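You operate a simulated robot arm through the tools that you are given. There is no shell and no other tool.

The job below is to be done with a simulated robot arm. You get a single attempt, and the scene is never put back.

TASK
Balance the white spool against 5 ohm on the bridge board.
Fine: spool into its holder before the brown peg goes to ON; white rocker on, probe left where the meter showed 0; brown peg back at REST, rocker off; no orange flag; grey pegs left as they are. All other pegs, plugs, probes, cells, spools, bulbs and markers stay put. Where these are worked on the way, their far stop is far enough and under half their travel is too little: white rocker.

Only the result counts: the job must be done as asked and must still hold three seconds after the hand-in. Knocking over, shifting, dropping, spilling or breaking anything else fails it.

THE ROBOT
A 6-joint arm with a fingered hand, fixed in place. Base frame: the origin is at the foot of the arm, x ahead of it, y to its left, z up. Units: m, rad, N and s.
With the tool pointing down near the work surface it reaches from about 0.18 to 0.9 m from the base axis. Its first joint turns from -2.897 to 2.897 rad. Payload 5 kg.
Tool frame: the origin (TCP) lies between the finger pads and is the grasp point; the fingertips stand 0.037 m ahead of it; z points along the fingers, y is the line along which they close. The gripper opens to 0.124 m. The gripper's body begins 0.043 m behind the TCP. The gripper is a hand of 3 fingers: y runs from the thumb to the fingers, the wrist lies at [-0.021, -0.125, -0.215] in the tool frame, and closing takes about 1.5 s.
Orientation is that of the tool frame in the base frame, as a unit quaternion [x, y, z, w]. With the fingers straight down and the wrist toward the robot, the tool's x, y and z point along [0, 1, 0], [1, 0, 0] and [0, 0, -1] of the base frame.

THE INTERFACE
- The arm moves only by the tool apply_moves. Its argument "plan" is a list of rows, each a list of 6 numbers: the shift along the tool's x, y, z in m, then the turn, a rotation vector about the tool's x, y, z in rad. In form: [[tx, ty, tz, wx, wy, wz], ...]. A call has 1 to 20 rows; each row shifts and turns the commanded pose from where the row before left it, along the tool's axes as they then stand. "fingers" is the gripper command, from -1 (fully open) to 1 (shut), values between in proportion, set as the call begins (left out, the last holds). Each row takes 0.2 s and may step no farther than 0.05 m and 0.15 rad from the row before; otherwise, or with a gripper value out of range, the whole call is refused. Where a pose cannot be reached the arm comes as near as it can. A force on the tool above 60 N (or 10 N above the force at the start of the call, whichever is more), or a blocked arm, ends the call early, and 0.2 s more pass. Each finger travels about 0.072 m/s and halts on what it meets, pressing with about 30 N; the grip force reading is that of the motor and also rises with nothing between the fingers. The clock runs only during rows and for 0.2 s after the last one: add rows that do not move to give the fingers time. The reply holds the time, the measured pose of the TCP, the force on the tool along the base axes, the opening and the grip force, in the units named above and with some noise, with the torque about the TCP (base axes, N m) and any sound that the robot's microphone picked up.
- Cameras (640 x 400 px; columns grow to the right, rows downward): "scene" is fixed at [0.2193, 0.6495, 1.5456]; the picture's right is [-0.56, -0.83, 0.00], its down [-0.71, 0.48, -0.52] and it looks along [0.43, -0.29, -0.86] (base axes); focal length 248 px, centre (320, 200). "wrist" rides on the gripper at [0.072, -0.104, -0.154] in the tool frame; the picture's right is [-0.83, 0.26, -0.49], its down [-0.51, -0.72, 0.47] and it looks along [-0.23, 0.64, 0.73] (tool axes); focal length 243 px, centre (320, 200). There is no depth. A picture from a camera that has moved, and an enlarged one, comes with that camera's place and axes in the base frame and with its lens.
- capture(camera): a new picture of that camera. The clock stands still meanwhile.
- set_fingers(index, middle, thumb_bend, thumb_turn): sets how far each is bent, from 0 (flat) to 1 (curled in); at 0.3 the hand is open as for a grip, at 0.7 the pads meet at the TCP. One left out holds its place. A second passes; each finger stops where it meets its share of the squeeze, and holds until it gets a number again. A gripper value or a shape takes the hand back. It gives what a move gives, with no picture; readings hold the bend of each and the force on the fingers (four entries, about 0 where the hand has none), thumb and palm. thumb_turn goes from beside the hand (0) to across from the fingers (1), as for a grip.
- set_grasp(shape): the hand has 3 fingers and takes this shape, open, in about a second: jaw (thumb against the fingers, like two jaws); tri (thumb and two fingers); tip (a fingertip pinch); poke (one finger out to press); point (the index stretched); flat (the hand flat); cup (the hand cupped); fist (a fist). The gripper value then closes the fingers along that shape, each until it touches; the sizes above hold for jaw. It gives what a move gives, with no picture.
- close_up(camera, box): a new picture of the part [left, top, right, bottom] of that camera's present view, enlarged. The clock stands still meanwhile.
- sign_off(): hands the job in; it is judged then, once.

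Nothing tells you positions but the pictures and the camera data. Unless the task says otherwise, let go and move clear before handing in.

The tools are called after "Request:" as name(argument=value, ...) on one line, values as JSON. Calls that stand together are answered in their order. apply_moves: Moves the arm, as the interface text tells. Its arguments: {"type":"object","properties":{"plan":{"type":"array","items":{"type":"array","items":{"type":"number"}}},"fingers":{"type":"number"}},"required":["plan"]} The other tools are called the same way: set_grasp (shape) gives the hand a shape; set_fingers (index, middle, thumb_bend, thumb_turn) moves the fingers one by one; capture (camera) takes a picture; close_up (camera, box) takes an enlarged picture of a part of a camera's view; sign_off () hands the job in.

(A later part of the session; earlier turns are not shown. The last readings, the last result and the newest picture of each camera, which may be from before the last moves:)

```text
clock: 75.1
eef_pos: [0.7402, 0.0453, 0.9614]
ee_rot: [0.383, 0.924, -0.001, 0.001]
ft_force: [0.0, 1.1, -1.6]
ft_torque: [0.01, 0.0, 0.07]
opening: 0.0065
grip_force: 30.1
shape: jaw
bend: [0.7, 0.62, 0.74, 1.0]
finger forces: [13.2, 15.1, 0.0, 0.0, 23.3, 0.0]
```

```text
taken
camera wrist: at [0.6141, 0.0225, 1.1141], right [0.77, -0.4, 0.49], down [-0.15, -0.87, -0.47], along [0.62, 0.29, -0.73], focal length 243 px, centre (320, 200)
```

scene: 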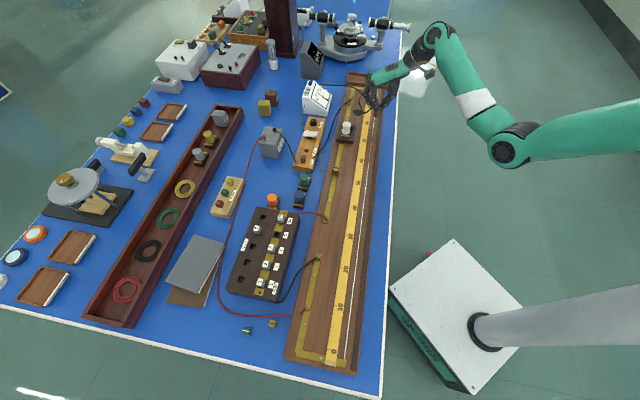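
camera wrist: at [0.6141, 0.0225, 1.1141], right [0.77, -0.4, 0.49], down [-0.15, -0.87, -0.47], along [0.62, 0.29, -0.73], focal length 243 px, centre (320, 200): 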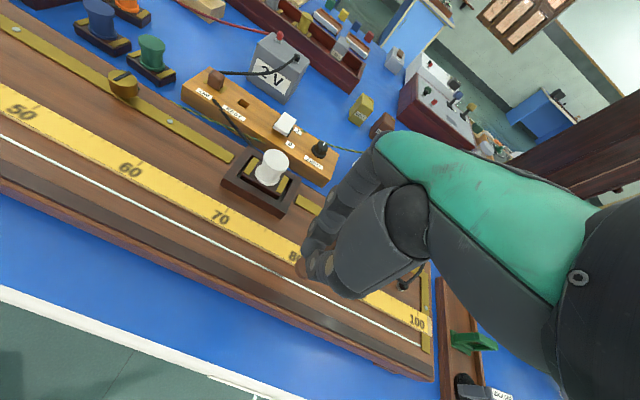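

The lead gives no noticeable pull. I'll continue along the wire toward 50.

Request:
apply_moves(plan=[[0.042, 0, 0, 0, 0, 0], [0.042, 0, 0, 0, 0, 0], [0.042, 0, 0, 0, 0, 0], [0.042, 0, 0, 0, 0, 0], [0.042, 0, 0, 0, 0, 0], [0.042, 0, 0, 0, 0, 0], [0.042, 0, 0, 0, 0, 0], [0, 0, 0, 0, 0, 0]])

Request:
close_up(camera="scene", box=[310, 150, 390, 230])

Request:
capture(camera="wrist")

Request:
close_up(camera="wrist", box=[220, 190, 360, 330])

Request:
close_up(camera="scene", box=[290, 70, 350, 120])

```text
clock: 76.9
eef_pos: [0.5307, 0.252, 0.9611]
ee_rot: [0.383, 0.924, 0.0, 0.002]
ft_force: [-0.3, -0.1, -1.3]
ft_torque: [-0.03, 0.02, -0.03]
opening: 0.0065
grip_force: 29.7
shape: jaw
bend: [0.7, 0.62, 0.74, 1.0]
finger forces: [0.0, 15.1, 0.0, 0.0, 23.2, 0.0]
```

```text
5.00 times, centred on (350, 190) of scene
camera zoom: at [0.2193, 0.6495, 1.5456], right [-0.56, -0.83, 0.0], down [-0.71, 0.48, -0.52], along [0.43, -0.29, -0.86], focal length 1243 px, centre (170, 250)
```

zoom: 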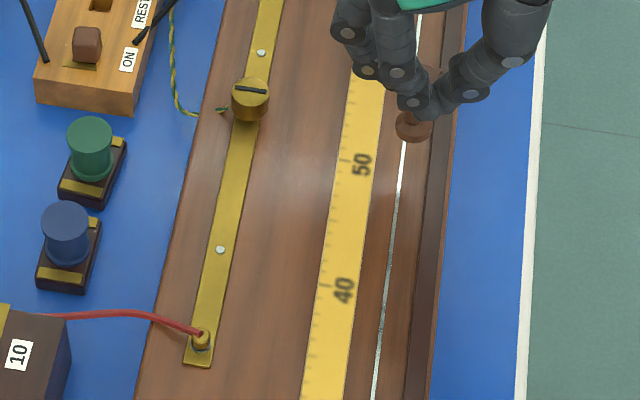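

```text
taken
camera wrist: at [0.4051, 0.2302, 1.114], right [0.77, -0.4, 0.49], down [-0.15, -0.87, -0.47], along [0.62, 0.29, -0.73], focal length 243 px, centre (320, 200)
```

wrist: 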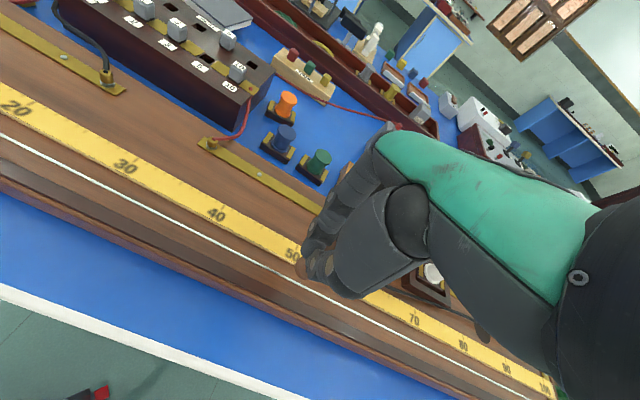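

```text
2.86 times, centred on (290, 260) of wrist
camera zoom: at [0.4051, 0.2302, 1.114], right [0.77, -0.4, 0.49], down [-0.15, -0.87, -0.47], along [0.62, 0.29, -0.73], focal length 693 px, centre (406, 29)
```

zoom: 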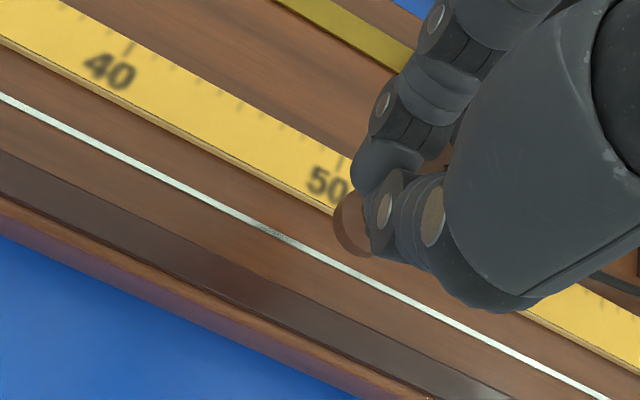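

```text
8.00 times, centred on (320, 95) of scene
camera zoom: at [0.2193, 0.6495, 1.5456], right [-0.56, -0.83, 0.0], down [-0.71, 0.48, -0.52], along [0.43, -0.29, -0.86], focal length 1988 px, centre (320, 1040)
```

zoom: 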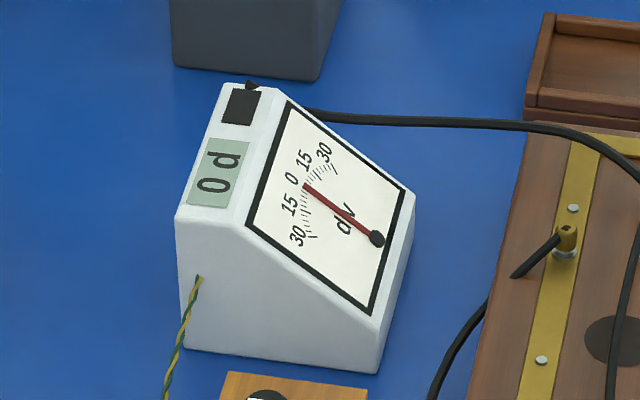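

The foot is right above the wire, near 50. I'll lower it in careful steps and read the meter.

Request:
apply_moves(plan=[[0, 0, 0.015, 0, 0, 0], [0, 0, 0.012, 0, 0, 0], [0, 0, 0.008, 0, 0, 0], [0, 0, 0, 0, 0, 0]])

Request:
close_up(camera="scene", box=[330, 165, 380, 215])

Request:
close_up(camera="wrist", box=[240, 200, 340, 300])

Request:
close_up(camera="scene", box=[290, 70, 350, 120])

```text
clock: 77.9
eef_pos: [0.5316, 0.2527, 0.9266]
ee_rot: [0.382, 0.924, -0.001, 0.001]
ft_force: [-0.2, 0.1, -1.6]
ft_torque: [0.02, -0.02, -0.05]
opening: 0.0069
grip_force: 29.7
shape: jaw
bend: [0.7, 0.62, 0.74, 1.0]
finger forces: [0.0, 15.2, 0.0, 0.0, 23.3, 0.0]
```

```text
8.00 times, centred on (355, 190) of scene
camera zoom: at [0.2193, 0.6495, 1.5456], right [-0.56, -0.83, 0.0], down [-0.71, 0.48, -0.52], along [0.43, -0.29, -0.86], focal length 1988 px, centre (40, 280)
```

zoom: 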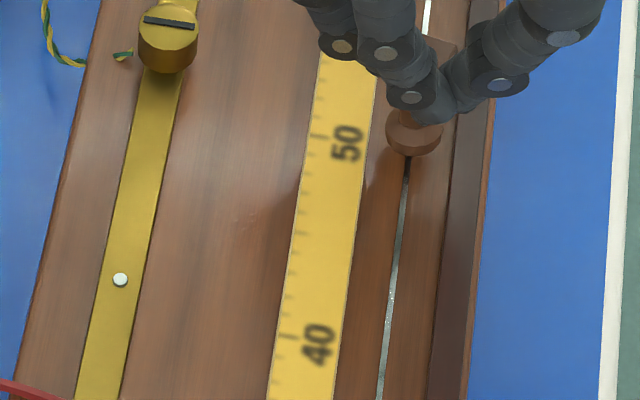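

```text
4.00 times, centred on (290, 250) of wrist
camera zoom: at [0.4064, 0.2306, 1.0793], right [0.77, -0.4, 0.49], down [-0.15, -0.87, -0.47], along [0.62, 0.29, -0.73], focal length 970 px, centre (440, 0)
```

zoom: 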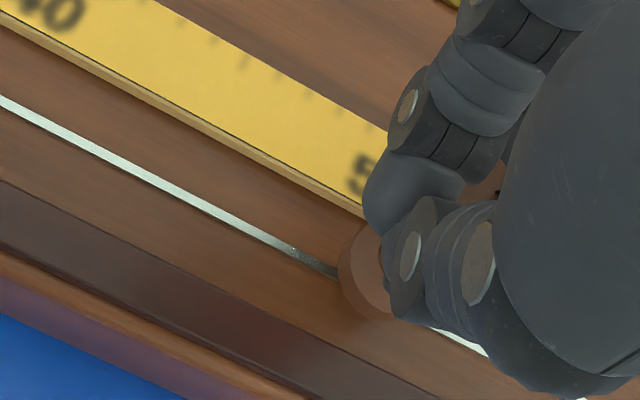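

```text
8.00 times, centred on (320, 95) of scene
camera zoom: at [0.2193, 0.6495, 1.5456], right [-0.56, -0.83, 0.0], down [-0.71, 0.48, -0.52], along [0.43, -0.29, -0.86], focal length 1988 px, centre (320, 1040)
```

zoom: 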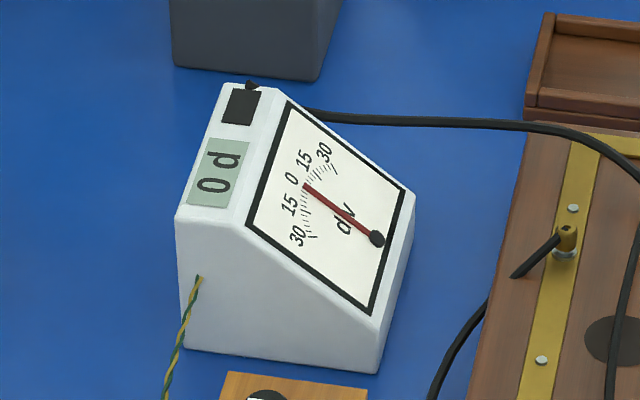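

The foot is a few mm above the wire and centred on it. I'll lower step by step until I feel contact or the needle moves.

Request:
apply_moves(plan=[[0, 0, 0.004, 0, 0, 0], [0, 0, 0, 0, 0, 0]])

Request:
apply_moves(plan=[[0, 0, 0.002, 0, 0, 0], [0, 0, 0, 0, 0, 0]])

Request:
apply_moves(plan=[[0, 0, 0.002, 0, 0, 0], [0, 0, 0, 0, 0, 0]])

Request:
close_up(camera="scene", box=[290, 70, 350, 120])

Request:
close_up(camera="scene", box=[340, 165, 380, 205])

```text
clock: 78.5
eef_pos: [0.5314, 0.2525, 0.9211]
ee_rot: [0.382, 0.924, 0.001, 0.0]
ft_force: [-0.6, 0.0, -0.6]
ft_torque: [0.0, 0.03, 0.01]
opening: 0.0063
grip_force: 29.7
shape: jaw
bend: [0.7, 0.62, 0.74, 1.0]
finger forces: [0.0, 15.2, 0.0, 0.0, 23.3, 0.1]
```

```text
clock: 79.1
eef_pos: [0.5325, 0.253, 0.9195]
ee_rot: [0.382, 0.924, 0.0, 0.0]
ft_force: [0.2, 0.5, -1.7]
ft_torque: [0.02, 0.05, -0.01]
opening: 0.0066
grip_force: 30.0
shape: jaw
bend: [0.7, 0.62, 0.74, 1.0]
finger forces: [0.0, 15.2, 0.0, 0.1, 23.3, 0.1]
```

```text
clock: 79.7
eef_pos: [0.5321, 0.2529, 0.9169]
ee_rot: [0.383, 0.924, 0.0, 0.0]
ft_force: [-0.1, 0.4, -2.0]
ft_torque: [-0.01, 0.02, 0.01]
opening: 0.0066
grip_force: 29.8
shape: jaw
bend: [0.7, 0.62, 0.74, 1.0]
finger forces: [0.1, 15.2, 0.0, 0.0, 23.3, 0.1]
```

```text
8.00 times, centred on (320, 95) of scene
camera zoom: at [0.2193, 0.6495, 1.5456], right [-0.56, -0.83, 0.0], down [-0.71, 0.48, -0.52], along [0.43, -0.29, -0.86], focal length 1988 px, centre (320, 1040)
```

zoom: 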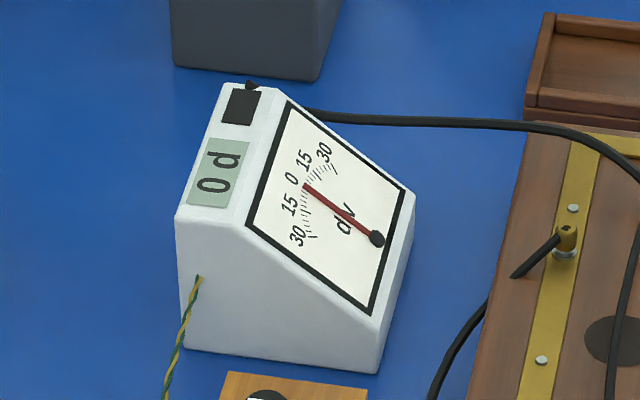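

```text
10.00 times, centred on (360, 185) of scene
camera zoom: at [0.2193, 0.6495, 1.5456], right [-0.56, -0.83, 0.0], down [-0.71, 0.48, -0.52], along [0.43, -0.29, -0.86], focal length 2485 px, centre (-80, 350)
```

zoom: 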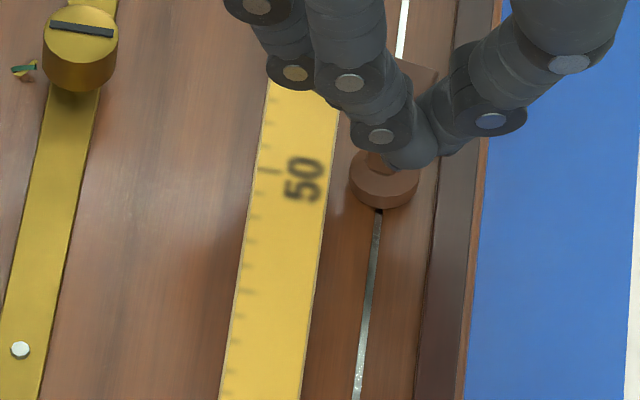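

No contact yet; I'll continue down in small steps.

Request:
apply_moves(plan=[[0, 0, 0.0015, 0, 0, 0], [0, 0, 0, 0, 0, 0]])

Request:
apply_moves(plan=[[0, 0, 0.0015, 0, 0, 0], [0, 0, 0, 0, 0, 0]])

Request:
close_up(camera="scene", box=[290, 70, 350, 120])

Request:
close_up(camera="scene", box=[340, 165, 380, 205])

```text
clock: 80.3
eef_pos: [0.5325, 0.2523, 0.9154]
ee_rot: [0.383, 0.924, -0.001, 0.0]
ft_force: [-0.2, -0.3, 1.4]
ft_torque: [0.02, -0.01, 0.02]
opening: 0.0067
grip_force: 30.0
shape: jaw
bend: [0.7, 0.62, 0.74, 1.0]
finger forces: [0.0, 15.1, 0.0, 0.0, 24.1, 0.1]
```

```text
clock: 80.9
eef_pos: [0.5333, 0.252, 0.9164]
ee_rot: [0.383, 0.924, 0.0, 0.001]
ft_force: [-4.2, -0.3, 11.7]
ft_torque: [-0.03, 0.02, 0.03]
opening: 0.0069
grip_force: 29.9
shape: jaw
bend: [0.7, 0.62, 0.74, 1.0]
finger forces: [0.1, 15.2, 0.0, 0.1, 28.0, 0.1]
```

```text
8.00 times, centred on (320, 95) of scene
camera zoom: at [0.2193, 0.6495, 1.5456], right [-0.56, -0.83, 0.0], down [-0.71, 0.48, -0.52], along [0.43, -0.29, -0.86], focal length 1988 px, centre (320, 1040)
```

zoom: 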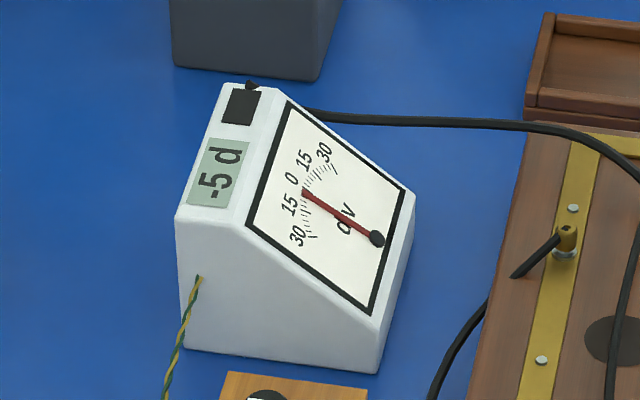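

```text
10.00 times, centred on (360, 185) of scene
camera zoom: at [0.2193, 0.6495, 1.5456], right [-0.56, -0.83, 0.0], down [-0.71, 0.48, -0.52], along [0.43, -0.29, -0.86], focal length 2485 px, centre (-80, 350)
```

zoom: 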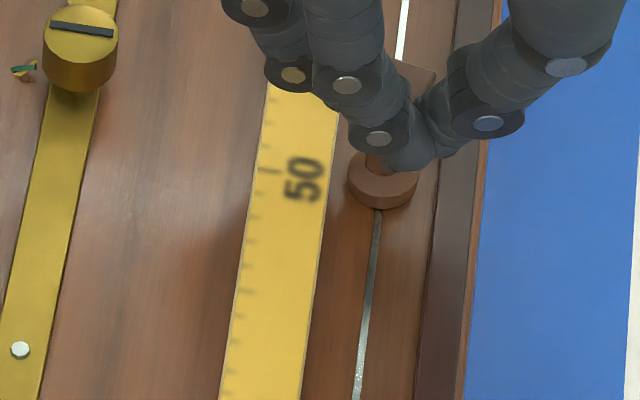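

Contact at about 50 gives −5 d, with no flag. I'll hold still to see whether that is the settled value.

Request:
apply_moves(plan=[[0, 0, -0.0005, 0, 0, 0], [0, 0, 0, 0, 0, 0], [0, 0, 0, 0, 0, 0], [0, 0, 0, 0, 0, 0]])

Request:
close_up(camera="scene", box=[290, 70, 350, 120])

```text
clock: 81.9
eef_pos: [0.534, 0.252, 0.9164]
ee_rot: [0.382, 0.924, 0.0, 0.001]
ft_force: [-1.3, 0.4, 13.0]
ft_torque: [0.01, -0.13, -0.04]
opening: 0.0072
grip_force: 29.5
shape: jaw
bend: [0.7, 0.62, 0.74, 1.0]
finger forces: [0.0, 16.7, 0.0, 0.1, 27.6, 0.0]
```

```text
8.00 times, centred on (320, 95) of scene
camera zoom: at [0.2193, 0.6495, 1.5456], right [-0.56, -0.83, 0.0], down [-0.71, 0.48, -0.52], along [0.43, -0.29, -0.86], focal length 1988 px, centre (320, 1040)
```

zoom: 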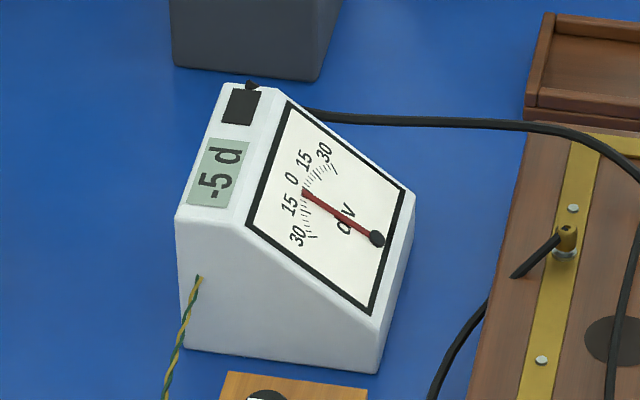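

It holds at −5 d. I'll lift off (not drag), move 2 cm toward 60, and tap again to find the direction.

Request:
apply_moves(plan=[[0, 0, -0.005, 0, 0, 0], [-0.02, 0, 0, 0, 0, 0], [0, 0, 0.003, 0, 0, 0], [0, 0, 0.0015, 0, 0, 0], [0, 0, 0, 0, 0, 0], [0, 0, 0, 0, 0, 0]])

Request:
close_up(camera="scene", box=[290, 70, 350, 120])

Request:
close_up(camera="scene", box=[340, 160, 380, 200])

```text
clock: 83.3
eef_pos: [0.5459, 0.2385, 0.9153]
ee_rot: [0.383, 0.924, 0.0, 0.001]
ft_force: [-1.6, -0.9, 9.3]
ft_torque: [-0.03, -0.04, -0.02]
opening: 0.0071
grip_force: 29.9
shape: jaw
bend: [0.7, 0.62, 0.74, 1.0]
finger forces: [0.0, 14.7, 0.0, 0.0, 26.1, 0.0]
```

```text
8.00 times, centred on (320, 95) of scene
camera zoom: at [0.2193, 0.6495, 1.5456], right [-0.56, -0.83, 0.0], down [-0.71, 0.48, -0.52], along [0.43, -0.29, -0.86], focal length 1988 px, centre (320, 1040)
```

zoom: 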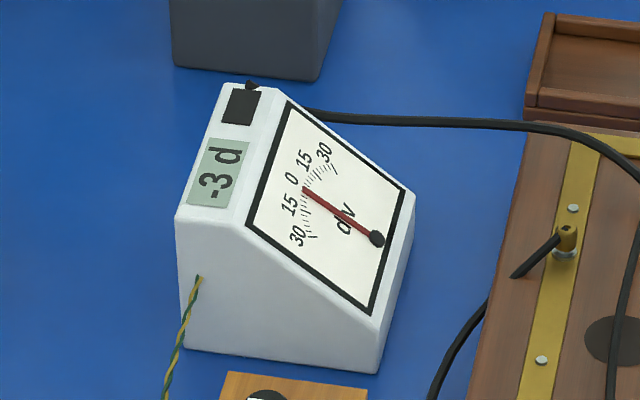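

```text
10.00 times, centred on (360, 180) of scene
camera zoom: at [0.2193, 0.6495, 1.5456], right [-0.56, -0.83, 0.0], down [-0.71, 0.48, -0.52], along [0.43, -0.29, -0.86], focal length 2485 px, centre (-80, 400)
```

zoom: 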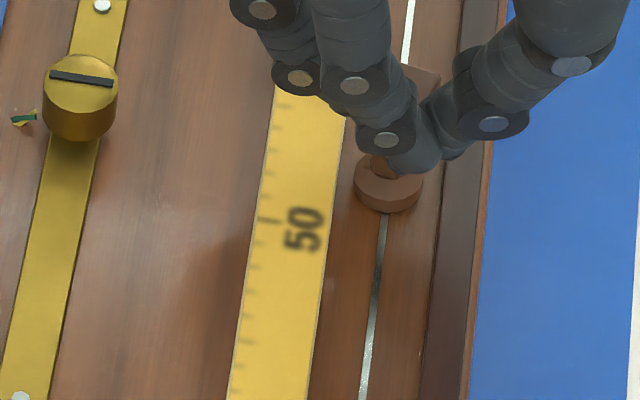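

−5 → −3 for 2 cm means roughly 1 division per cm, so balance should be about 3 cm further. I'll lift, move, and tap again.

Request:
apply_moves(plan=[[0, 0, -0.005, 0, 0, 0], [-0.03, 0, 0, 0, 0, 0], [0, 0, 0.003, 0, 0, 0], [0, 0, 0.0015, 0, 0, 0], [0, 0, 0, 0, 0, 0], [0, 0, 0, 0, 0, 0]])

Request:
close_up(camera="scene", box=[290, 70, 350, 120])

Request:
close_up(camera="scene", box=[340, 150, 380, 190])

```text
clock: 84.7
eef_pos: [0.5677, 0.2163, 0.9169]
ee_rot: [0.382, 0.924, 0.0, 0.0]
ft_force: [-1.1, 0.5, -0.4]
ft_torque: [-0.03, 0.0, 0.01]
opening: 0.0069
grip_force: 29.8
shape: jaw
bend: [0.7, 0.62, 0.74, 1.0]
finger forces: [0.0, 14.8, 0.1, 0.0, 23.5, 0.0]
```

```text
8.00 times, centred on (320, 95) of scene
camera zoom: at [0.2193, 0.6495, 1.5456], right [-0.56, -0.83, 0.0], down [-0.71, 0.48, -0.52], along [0.43, -0.29, -0.86], focal length 1988 px, centre (320, 1040)
```

zoom: 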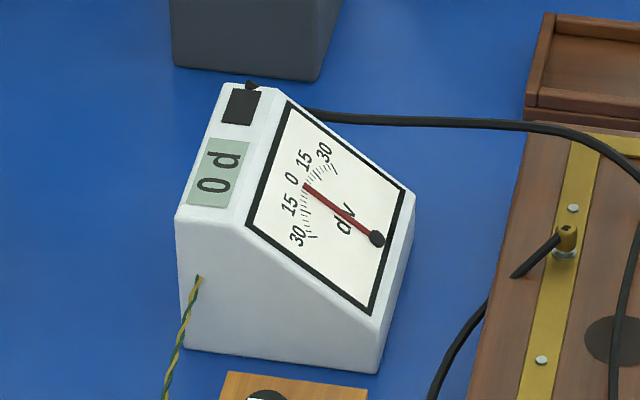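

```text
10.00 times, centred on (360, 170) of scene
camera zoom: at [0.2193, 0.6495, 1.5456], right [-0.56, -0.83, 0.0], down [-0.71, 0.48, -0.52], along [0.43, -0.29, -0.86], focal length 2485 px, centre (-80, 500)
```

zoom: 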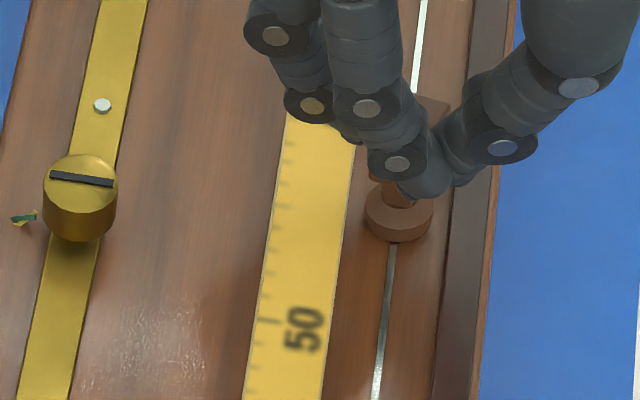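

It reads 0, but the force is about zero, so the foot may not be touching. I'll press slightly further.

Request:
apply_moves(plan=[[0, 0, 0.0012, 0, 0, 0], [0, 0, 0, 0, 0, 0], [0, 0, 0, 0, 0, 0]])

Request:
close_up(camera="scene", box=[290, 70, 350, 120])

```text
clock: 85.5
eef_pos: [0.5674, 0.2166, 0.9157]
ee_rot: [0.383, 0.924, 0.0, 0.002]
ft_force: [-1.0, -0.8, 7.1]
ft_torque: [0.0, -0.08, 0.01]
opening: 0.007
grip_force: 29.9
shape: jaw
bend: [0.7, 0.62, 0.74, 1.0]
finger forces: [0.0, 14.9, 0.0, 0.1, 25.9, 0.0]
```

```text
8.00 times, centred on (320, 95) of scene
camera zoom: at [0.2193, 0.6495, 1.5456], right [-0.56, -0.83, 0.0], down [-0.71, 0.48, -0.52], along [0.43, -0.29, -0.86], focal length 1988 px, centre (320, 1040)
```

zoom: 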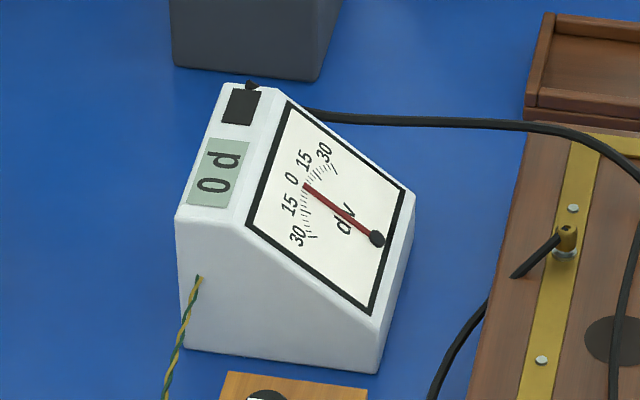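

0 d with 7 N of contact, near 55. To centre within the zero band and confirm contact, I'll tap 1 cm to either side.

Request:
apply_moves(plan=[[0, 0, -0.005, 0, 0, 0], [-0.01, 0, 0, 0, 0, 0], [0, 0, 0.003, 0, 0, 0], [0, 0, 0.002, 0, 0, 0], [0, 0, 0, 0, 0, 0], [0, 0, 0, 0, 0, 0]])

Request:
close_up(camera="scene", box=[290, 70, 350, 120])

Request:
apply_moves(plan=[[0, 0, -0.005, 0, 0, 0], [0.02, 0, 0, 0, 0, 0], [0, 0, 0.003, 0, 0, 0], [0, 0, 0.002, 0, 0, 0], [0, 0, 0, 0, 0, 0], [0, 0, 0, 0, 0, 0]])

Request:
close_up(camera="scene", box=[290, 70, 350, 120])

```text
clock: 86.9
eef_pos: [0.5757, 0.2095, 0.9162]
ee_rot: [0.382, 0.924, 0.0, 0.001]
ft_force: [-0.9, 0.0, 9.3]
ft_torque: [-0.02, -0.11, 0.0]
opening: 0.0071
grip_force: 30.0
shape: jaw
bend: [0.7, 0.62, 0.74, 1.0]
finger forces: [0.0, 15.9, 0.0, 0.0, 26.2, 0.0]
```

```text
8.00 times, centred on (320, 95) of scene
camera zoom: at [0.2193, 0.6495, 1.5456], right [-0.56, -0.83, 0.0], down [-0.71, 0.48, -0.52], along [0.43, -0.29, -0.86], focal length 1988 px, centre (320, 1040)
```

zoom: 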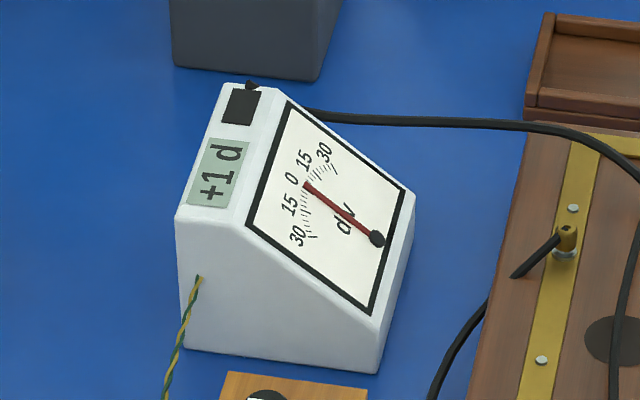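

```text
clock: 88.3
eef_pos: [0.5613, 0.2238, 0.9165]
ee_rot: [0.383, 0.924, 0.001, 0.002]
ft_force: [-1.6, 0.0, 7.5]
ft_torque: [-0.04, -0.01, -0.03]
opening: 0.0071
grip_force: 30.5
shape: jaw
bend: [0.7, 0.62, 0.74, 1.0]
finger forces: [0.0, 14.7, 0.0, 0.1, 26.4, 0.0]
```

```text
8.00 times, centred on (320, 95) of scene
camera zoom: at [0.2193, 0.6495, 1.5456], right [-0.56, -0.83, 0.0], down [-0.71, 0.48, -0.52], along [0.43, -0.29, -0.86], focal length 1988 px, centre (320, 1040)
```

zoom: 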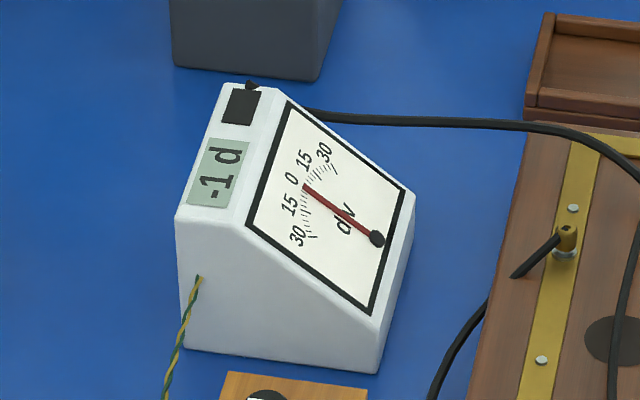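

+1 and −1 at ±1 cm, so the zero is close to my first 0 point. I'll tap at ±5 mm to centre it better.

Request:
apply_moves(plan=[[0, 0, -0.005, 0, 0, 0], [-0.005, 0, 0, 0, 0, 0], [0, 0, 0.003, 0, 0, 0], [0, 0, 0.002, 0, 0, 0], [0, 0, 0, 0, 0, 0], [0, 0, 0, 0, 0, 0]])

Request:
close_up(camera="scene", box=[290, 70, 350, 120])

Request:
apply_moves(plan=[[0, 0, -0.005, 0, 0, 0], [-0.01, 0, 0, 0, 0, 0], [0, 0, 0.003, 0, 0, 0], [0, 0, 0.002, 0, 0, 0], [0, 0, 0, 0, 0, 0], [0, 0, 0, 0, 0, 0]])

Request:
close_up(camera="scene", box=[290, 70, 350, 120])

```text
clock: 89.7
eef_pos: [0.5642, 0.2205, 0.9154]
ee_rot: [0.383, 0.924, 0.0, 0.002]
ft_force: [-4.4, -0.2, 15.2]
ft_torque: [0.01, -0.06, -0.01]
opening: 0.0075
grip_force: 30.1
shape: jaw
bend: [0.7, 0.62, 0.75, 1.0]
finger forces: [0.0, 15.8, 0.0, 0.0, 29.3, 0.0]
```

```text
8.00 times, centred on (320, 95) of scene
camera zoom: at [0.2193, 0.6495, 1.5456], right [-0.56, -0.83, 0.0], down [-0.71, 0.48, -0.52], along [0.43, -0.29, -0.86], focal length 1988 px, centre (320, 1040)
```

zoom: 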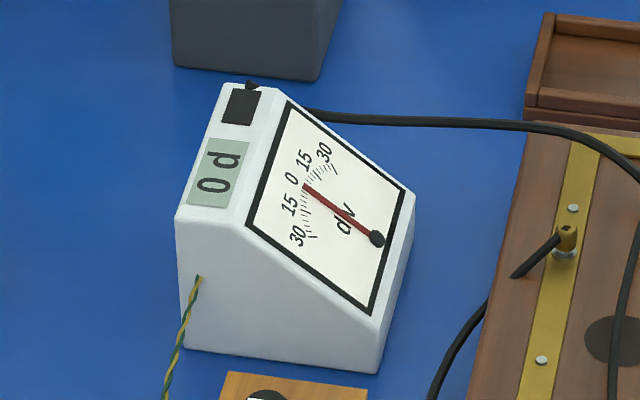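

```text
clock: 91.1
eef_pos: [0.5707, 0.2119, 0.9157]
ee_rot: [0.383, 0.924, 0.001, 0.001]
ft_force: [-3.6, -0.2, 12.0]
ft_torque: [0.0, 0.03, -0.03]
opening: 0.0073
grip_force: 29.7
shape: jaw
bend: [0.7, 0.62, 0.75, 1.0]
finger forces: [0.0, 14.7, 0.0, 0.0, 28.8, 0.0]
```

```text
8.00 times, centred on (320, 95) of scene
camera zoom: at [0.2193, 0.6495, 1.5456], right [-0.56, -0.83, 0.0], down [-0.71, 0.48, -0.52], along [0.43, -0.29, -0.86], focal length 1988 px, centre (320, 1040)
```

zoom: 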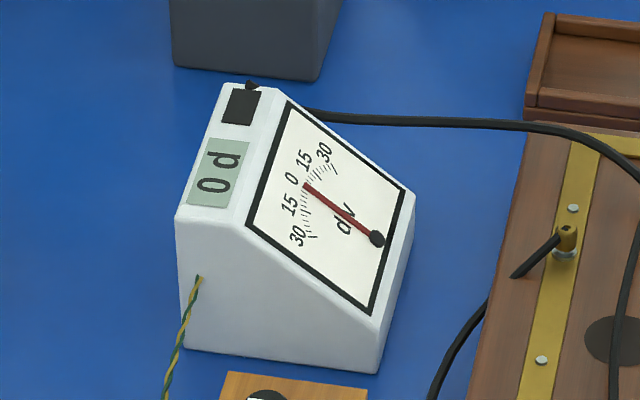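

Both ±5 mm taps read 0, so the middle is the balance point. I'll return there, set the probe down lightly and confirm.

Request:
apply_moves(plan=[[0, 0, -0.005, 0, 0, 0], [0.005, 0, 0, 0, 0, 0], [0, 0, 0.003, 0, 0, 0], [0, 0, 0.0015, 0, 0, 0], [0, 0, 0, 0, 0, 0], [0, 0, 0, 0, 0, 0]])

Request:
close_up(camera="scene", box=[340, 145, 380, 185])

Request:
close_up(camera="wrist", box=[240, 200, 340, 300])

```text
clock: 92.5
eef_pos: [0.567, 0.2181, 0.9166]
ee_rot: [0.382, 0.924, 0.001, 0.001]
ft_force: [-3.3, -0.5, 13.2]
ft_torque: [-0.07, -0.06, -0.05]
opening: 0.0075
grip_force: 30.4
shape: jaw
bend: [0.7, 0.62, 0.75, 1.0]
finger forces: [0.0, 15.0, 0.0, 0.0, 29.1, 0.1]
```

```text
10.00 times, centred on (360, 165) of scene
camera zoom: at [0.2193, 0.6495, 1.5456], right [-0.56, -0.83, 0.0], down [-0.71, 0.48, -0.52], along [0.43, -0.29, -0.86], focal length 2485 px, centre (-80, 550)
```

zoom: 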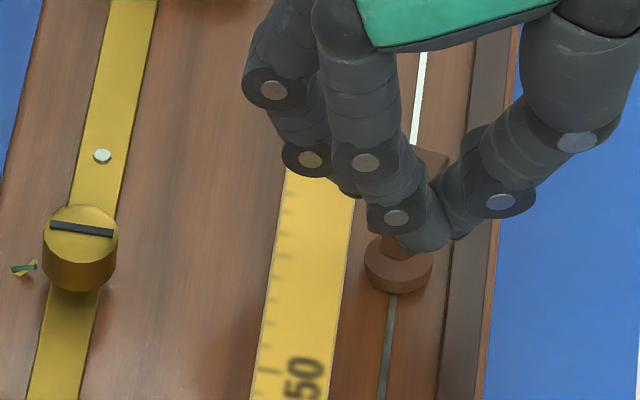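

```text
4.00 times, centred on (290, 250) of wrist
camera zoom: at [0.4418, 0.1946, 1.0686], right [0.77, -0.4, 0.49], down [-0.15, -0.87, -0.47], along [0.62, 0.29, -0.73], focal length 970 px, centre (440, 0)
```

zoom: 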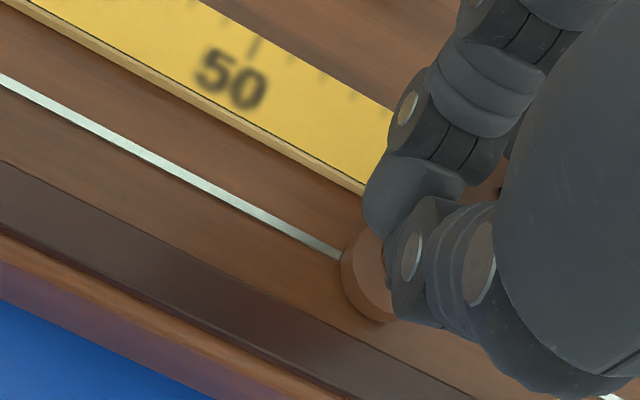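

The foot sits squarely on the wire and the probe is upright. I'll ease the pressure and open the hand slowly.

Request:
apply_moves(plan=[[0, 0, -0.0007, 0, 0, 0], [0, 0, 0, 0, 0, 0]])

Request:
apply_moves(plan=[[0, 0, 0, 0, 0, 0], [0, 0, 0, 0, 0, 0]], fingers=0.6)

Request:
close_up(camera="scene", box=[340, 145, 380, 185])

Request:
close_up(camera="scene", box=[290, 70, 350, 120])

```text
clock: 93.1
eef_pos: [0.5674, 0.2165, 0.9171]
ee_rot: [0.383, 0.924, 0.0, 0.001]
ft_force: [-2.6, 0.0, 10.7]
ft_torque: [-0.01, -0.08, 0.0]
opening: 0.0075
grip_force: 30.2
shape: jaw
bend: [0.7, 0.62, 0.75, 1.0]
finger forces: [0.0, 15.9, 0.0, 0.0, 27.5, 0.0]
```

```text
clock: 93.7
eef_pos: [0.5673, 0.216, 0.9143]
ee_rot: [0.383, 0.924, -0.001, 0.0]
ft_force: [0.0, -0.5, -0.8]
ft_torque: [0.01, 0.01, -0.03]
opening: 0.0247
grip_force: 0.1
shape: jaw
bend: [0.73, 0.59, 0.74, 1.0]
finger forces: [0.1, 0.0, 0.0, 0.0, 0.0, 0.1]
```

```text
10.00 times, centred on (360, 165) of scene
camera zoom: at [0.2193, 0.6495, 1.5456], right [-0.56, -0.83, 0.0], down [-0.71, 0.48, -0.52], along [0.43, -0.29, -0.86], focal length 2485 px, centre (-80, 550)
```

zoom: 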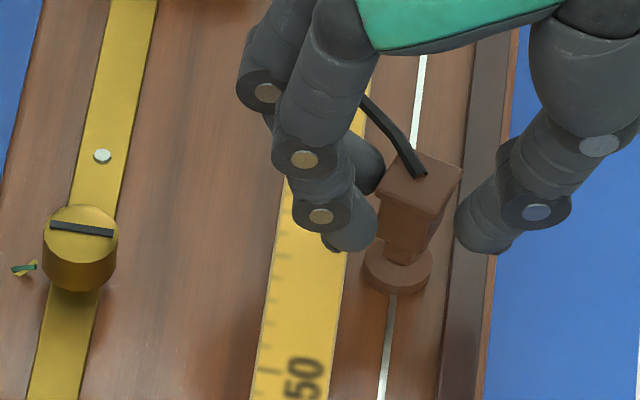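

```text
8.00 times, centred on (320, 95) of scene
camera zoom: at [0.2193, 0.6495, 1.5456], right [-0.56, -0.83, 0.0], down [-0.71, 0.48, -0.52], along [0.43, -0.29, -0.86], focal length 1988 px, centre (320, 1040)
```

zoom: 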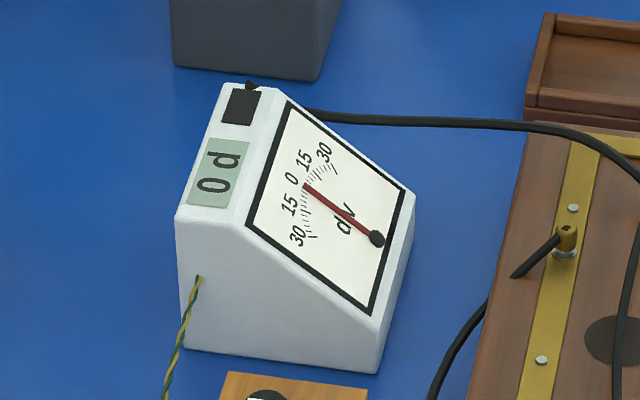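

The probe stands by itself upright on the wire, and the meter shows 0. I'll open wider and rise straight up.

Request:
apply_moves(plan=[[0, 0, 0, 0, 0, 0], [0, 0, 0, 0, 0, 0], [0, 0, 0, 0, 0, 0], [0, 0, -0.01, 0, 0, 0], [0, 0, -0.02, 0, 0, 0], [0, 0, -0.03, 0, 0, 0], [0, 0, -0.03, 0, 0, 0], [0, 0, 0, 0, 0, 0]], fingers=-0.3)

Request:
close_up(camera="scene", box=[340, 145, 380, 185])

Request:
close_up(camera="scene", box=[290, 70, 350, 120])

Request:
capture(camera="wrist")

Request:
capture(camera="scene")

```text
clock: 95.5
eef_pos: [0.5684, 0.217, 1.0065]
ee_rot: [0.382, 0.924, 0.001, 0.0]
ft_force: [-0.3, -0.1, -0.3]
ft_torque: [-0.05, -0.02, -0.02]
opening: 0.0801
grip_force: 0.0
shape: jaw
bend: [0.28, 0.39, 0.62, 1.0]
finger forces: [0.1, 0.0, 0.0, 0.1, 0.0, 0.1]
```

```text
10.00 times, centred on (360, 165) of scene
camera zoom: at [0.2193, 0.6495, 1.5456], right [-0.56, -0.83, 0.0], down [-0.71, 0.48, -0.52], along [0.43, -0.29, -0.86], focal length 2485 px, centre (-80, 550)
```

zoom: 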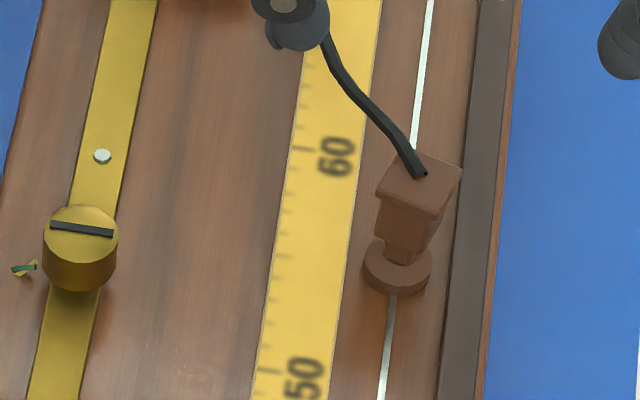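

```text
8.00 times, centred on (320, 95) of scene
camera zoom: at [0.2193, 0.6495, 1.5456], right [-0.56, -0.83, 0.0], down [-0.71, 0.48, -0.52], along [0.43, -0.29, -0.86], focal length 1988 px, centre (320, 1040)
```

zoom: 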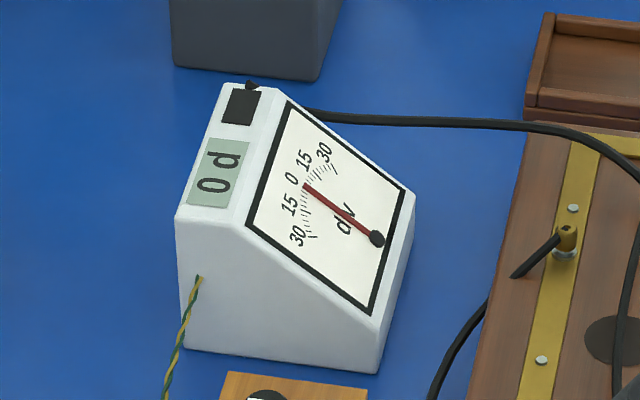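

```text
taken
camera wrist: at [0.4425, 0.195, 1.1595], right [0.77, -0.4, 0.49], down [-0.15, -0.87, -0.47], along [0.62, 0.29, -0.73], focal length 243 px, centre (320, 200)
```

wrist: 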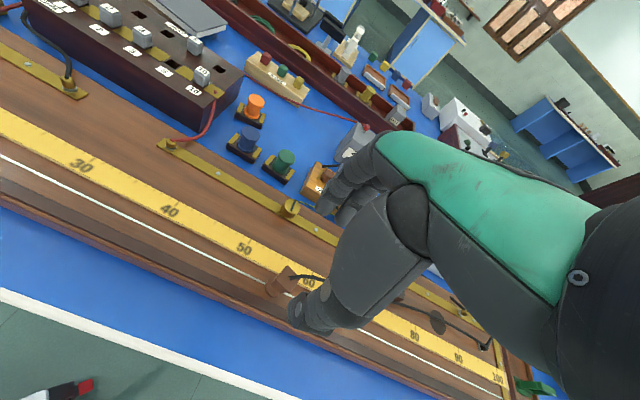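

```text
taken
```

scene: 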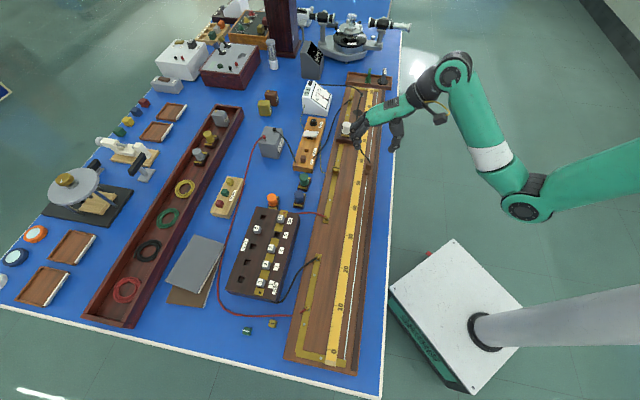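

The probe stands firmly at about 54.5 with 0 d and no flag. Next the brown peg goes back to REST: I'll fly over the peg at ON, about (0.753, 0.364).

Request:
apply_moves(plan=[[-0.0045, 0.0392, 0, 0, 0, 0], [-0.0045, 0.0392, 0, 0, 0, 0], [-0.0045, 0.0392, 0, 0, 0, 0], [-0.0045, 0.0392, 0, 0, 0, 0], [-0.0045, 0.0392, 0, 0, 0, 0], [-0.0045, 0.0392, 0, 0, 0, 0], [0, 0, 0.04, 0, 0, 0], [0, 0, 0.035, 0, 0, 0], [0, 0, 0, 0, 0, 0]], fingers=0.1)

Request:
close_up(camera="scene", box=[285, 120, 335, 170])

Request:
close_up(camera="wrist", box=[220, 180, 360, 320])

```text
clock: 97.5
eef_pos: [0.7531, 0.3645, 0.9282]
ee_rot: [0.383, 0.924, 0.0, 0.001]
ft_force: [-0.5, 0.0, -0.7]
ft_torque: [-0.02, 0.0, 0.04]
opening: 0.0558
grip_force: 0.0
shape: jaw
bend: [0.74, 0.47, 0.71, 1.0]
finger forces: [0.1, 0.0, 0.0, 0.0, 0.0, 0.1]
```

```text
8.00 times, centred on (310, 145) of scene
camera zoom: at [0.2193, 0.6495, 1.5456], right [-0.56, -0.83, 0.0], down [-0.71, 0.48, -0.52], along [0.43, -0.29, -0.86], focal length 1988 px, centre (400, 640)
```

zoom: 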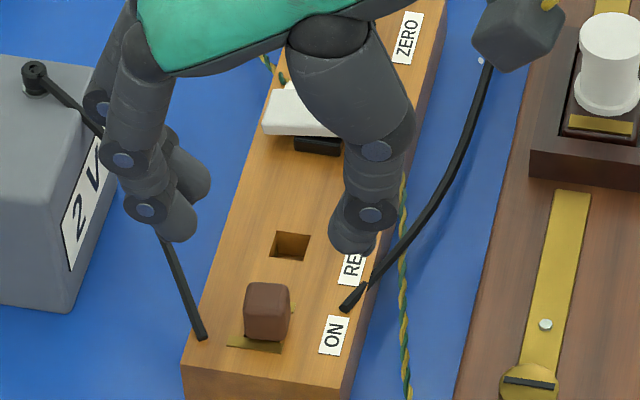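

```text
2.86 times, centred on (290, 250) of wrist
camera zoom: at [0.6275, 0.3419, 1.0821], right [0.77, -0.4, 0.49], down [-0.15, -0.87, -0.47], along [0.62, 0.29, -0.73], focal length 693 px, centre (406, 57)
```

zoom: 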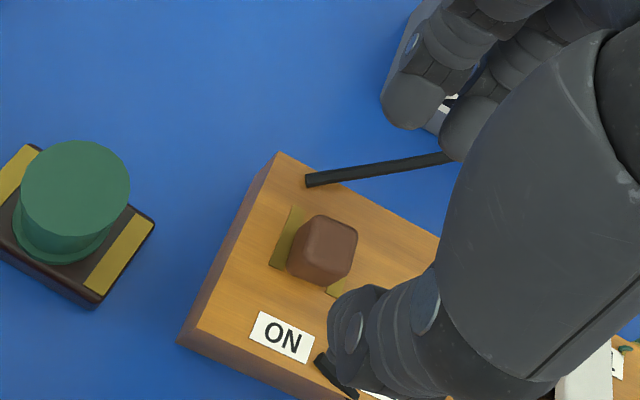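

The peg is centred below, as when I placed it. I'll descend and grip it.

Request:
apply_moves(plan=[[0, 0, 0.02, 0, 0, 0], [0, 0, 0.02, 0, 0, 0], [0, 0, 0.014, 0, 0, 0], [0, 0, 0, 0, 0, 0]])

Request:
apply_moves(plan=[[0, 0, 0, 0, 0, 0], [0, 0, 0, 0, 0, 0], [0, 0, 0, 0, 0, 0], [0, 0, 0, 0, 0, 0], [0, 0, 0, 0, 0, 0], [0, 0, 0, 0, 0, 0]], fingers=1)

Request:
apply_moves(plan=[[0, 0, -0.008, 0, 0, 0], [0, 0, -0.01, 0, 0, 0], [0, 0, -0.012, 0, 0, 0], [0, 0, -0.01, 0, 0, 0], [0, 0, 0, 0, 0, 0]])

Request:
close_up(camera="scene", box=[285, 120, 335, 170])

Request:
close_up(camera="wrist", box=[220, 180, 360, 320])

```text
clock: 98.5
eef_pos: [0.7545, 0.3654, 0.8776]
ee_rot: [0.382, 0.924, -0.001, 0.001]
ft_force: [-0.9, -0.3, 0.1]
ft_torque: [0.0, 0.0, 0.01]
opening: 0.0563
grip_force: 0.1
shape: jaw
bend: [0.74, 0.47, 0.71, 1.0]
finger forces: [0.1, 0.0, 0.0, 0.0, 0.0, 0.0]
```

```text
clock: 99.9
eef_pos: [0.7548, 0.3652, 0.8781]
ee_rot: [0.383, 0.924, -0.001, 0.001]
ft_force: [0.1, -0.6, -1.1]
ft_torque: [0.03, 0.0, 0.0]
opening: 0.0116
grip_force: 30.1
shape: jaw
bend: [0.72, 0.71, 0.74, 1.0]
finger forces: [20.7, 5.6, 0.0, 0.0, 24.9, 0.1]
```

```text
clock: 101.1
eef_pos: [0.7531, 0.3656, 0.9179]
ee_rot: [0.383, 0.924, 0.0, -0.001]
ft_force: [-0.3, 0.5, -0.3]
ft_torque: [0.02, 0.0, 0.01]
opening: 0.0116
grip_force: 29.6
shape: jaw
bend: [0.72, 0.71, 0.74, 1.0]
finger forces: [20.5, 5.7, 0.0, 0.0, 24.9, 0.0]
```

```text
8.00 times, centred on (310, 145) of scene
camera zoom: at [0.2193, 0.6495, 1.5456], right [-0.56, -0.83, 0.0], down [-0.71, 0.48, -0.52], along [0.43, -0.29, -0.86], focal length 1988 px, centre (400, 640)
```

zoom: 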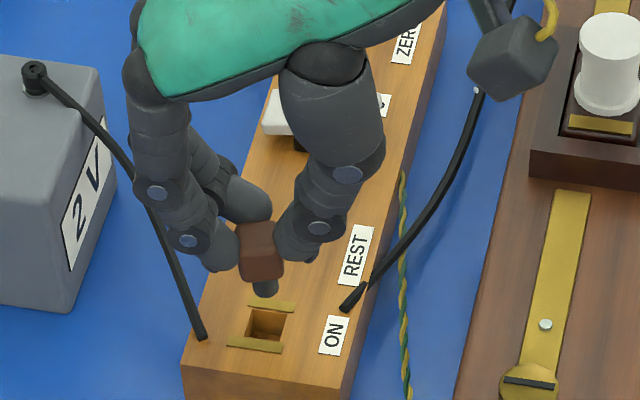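

```text
2.86 times, centred on (290, 250) of wrist
camera zoom: at [0.6276, 0.3434, 1.0699], right [0.77, -0.4, 0.49], down [-0.15, -0.87, -0.47], along [0.62, 0.29, -0.73], focal length 693 px, centre (406, 57)
```

zoom: 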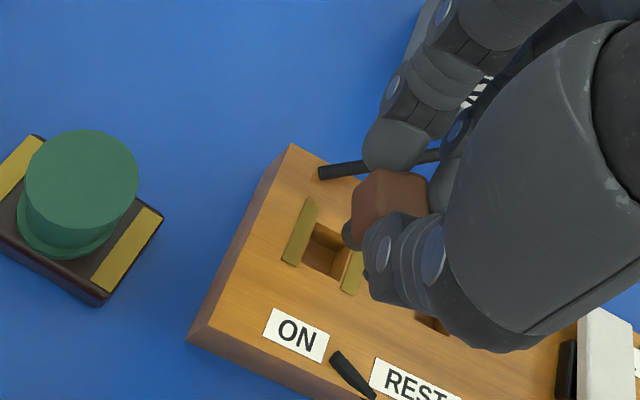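

The peg is out, upright. I'll move it 50 mm to above the REST hole and check.

Request:
apply_moves(plan=[[-0.025, 0, 0, 0, 0, 0], [-0.025, 0, 0, 0, 0, 0], [0, 0, 0.012, 0, 0, 0], [0, 0, 0, 0, 0, 0]])

Request:
close_up(camera="scene", box=[290, 115, 330, 155])

Request:
close_up(camera="wrist", box=[220, 180, 360, 320])

```text
clock: 102.1
eef_pos: [0.7882, 0.3309, 0.9048]
ee_rot: [0.382, 0.924, 0.0, 0.0]
ft_force: [1.5, -0.3, -0.4]
ft_torque: [-0.01, 0.06, -0.01]
opening: 0.0113
grip_force: 29.8
shape: jaw
bend: [0.72, 0.71, 0.74, 1.0]
finger forces: [20.6, 5.9, 0.0, 0.0, 24.8, 0.0]
```

```text
10.00 times, centred on (310, 135) of scene
camera zoom: at [0.2193, 0.6495, 1.5456], right [-0.56, -0.83, 0.0], down [-0.71, 0.48, -0.52], along [0.43, -0.29, -0.86], focal length 2485 px, centre (420, 850)
```

zoom: 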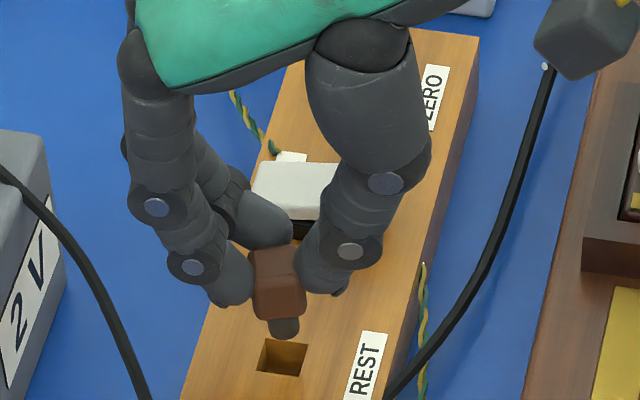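

```text
2.86 times, centred on (290, 250) of wrist
camera zoom: at [0.6637, 0.3075, 1.0587], right [0.77, -0.4, 0.49], down [-0.15, -0.87, -0.47], along [0.62, 0.29, -0.73], focal length 693 px, centre (406, 57)
```

zoom: 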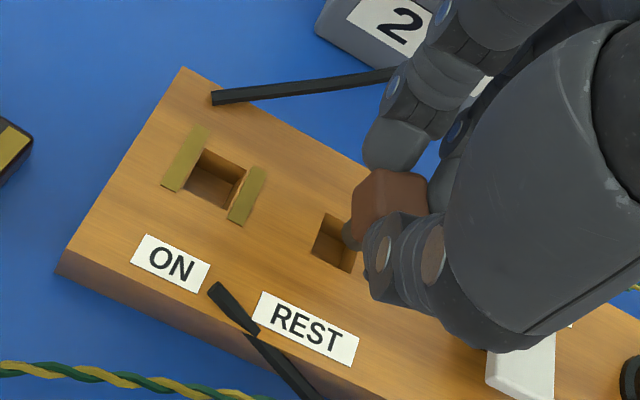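

The shank is directly over the REST hole, within about 1–2 mm. I'll lower and seat it.

Request:
apply_moves(plan=[[0.001, 0.0007, 0.006, 0, 0, 0], [0, 0, 0.008, 0, 0, 0], [0, 0, 0.006, 0, 0, 0], [0, 0, 0, 0, 0, 0]])

Request:
close_up(camera="scene", box=[290, 115, 330, 155])

Request:
apply_moves(plan=[[0, 0, 0.004, 0, 0, 0], [0, 0, 0.003, 0, 0, 0], [0, 0, 0, 0, 0, 0]])

Request:
close_up(camera="scene", box=[290, 115, 330, 155])

```text
clock: 103.1
eef_pos: [0.7885, 0.3306, 0.8851]
ee_rot: [0.383, 0.924, -0.001, 0.0]
ft_force: [-0.8, 0.2, -0.5]
ft_torque: [-0.04, 0.01, 0.02]
opening: 0.0115
grip_force: 30.1
shape: jaw
bend: [0.72, 0.71, 0.74, 1.0]
finger forces: [20.6, 5.8, 0.0, 0.0, 24.7, 0.0]
```

```text
10.00 times, centred on (310, 135) of scene
camera zoom: at [0.2193, 0.6495, 1.5456], right [-0.56, -0.83, 0.0], down [-0.71, 0.48, -0.52], along [0.43, -0.29, -0.86], focal length 2485 px, centre (420, 850)
```

zoom: 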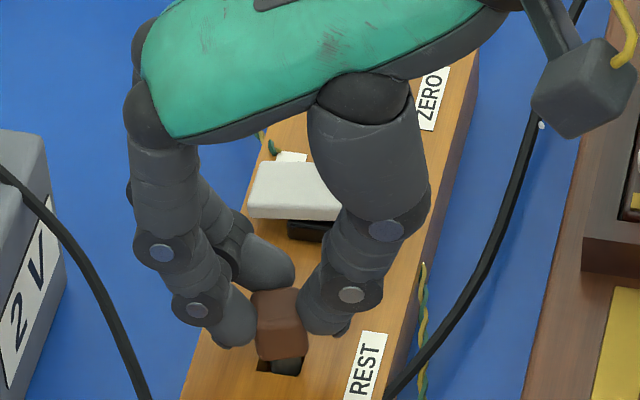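

```text
clock: 103.9
eef_pos: [0.7883, 0.3317, 0.8775]
ee_rot: [0.383, 0.924, -0.001, 0.002]
ft_force: [-0.1, -0.3, 1.4]
ft_torque: [0.03, 0.02, 0.01]
opening: 0.0112
grip_force: 29.8
shape: jaw
bend: [0.72, 0.71, 0.74, 1.0]
finger forces: [20.7, 5.8, 0.0, 0.0, 24.8, 0.1]
```

```text
10.00 times, centred on (310, 135) of scene
camera zoom: at [0.2193, 0.6495, 1.5456], right [-0.56, -0.83, 0.0], down [-0.71, 0.48, -0.52], along [0.43, -0.29, -0.86], focal length 2485 px, centre (420, 850)
```

zoom: 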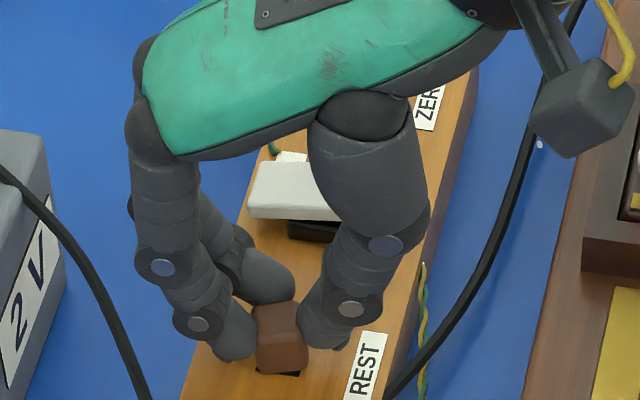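

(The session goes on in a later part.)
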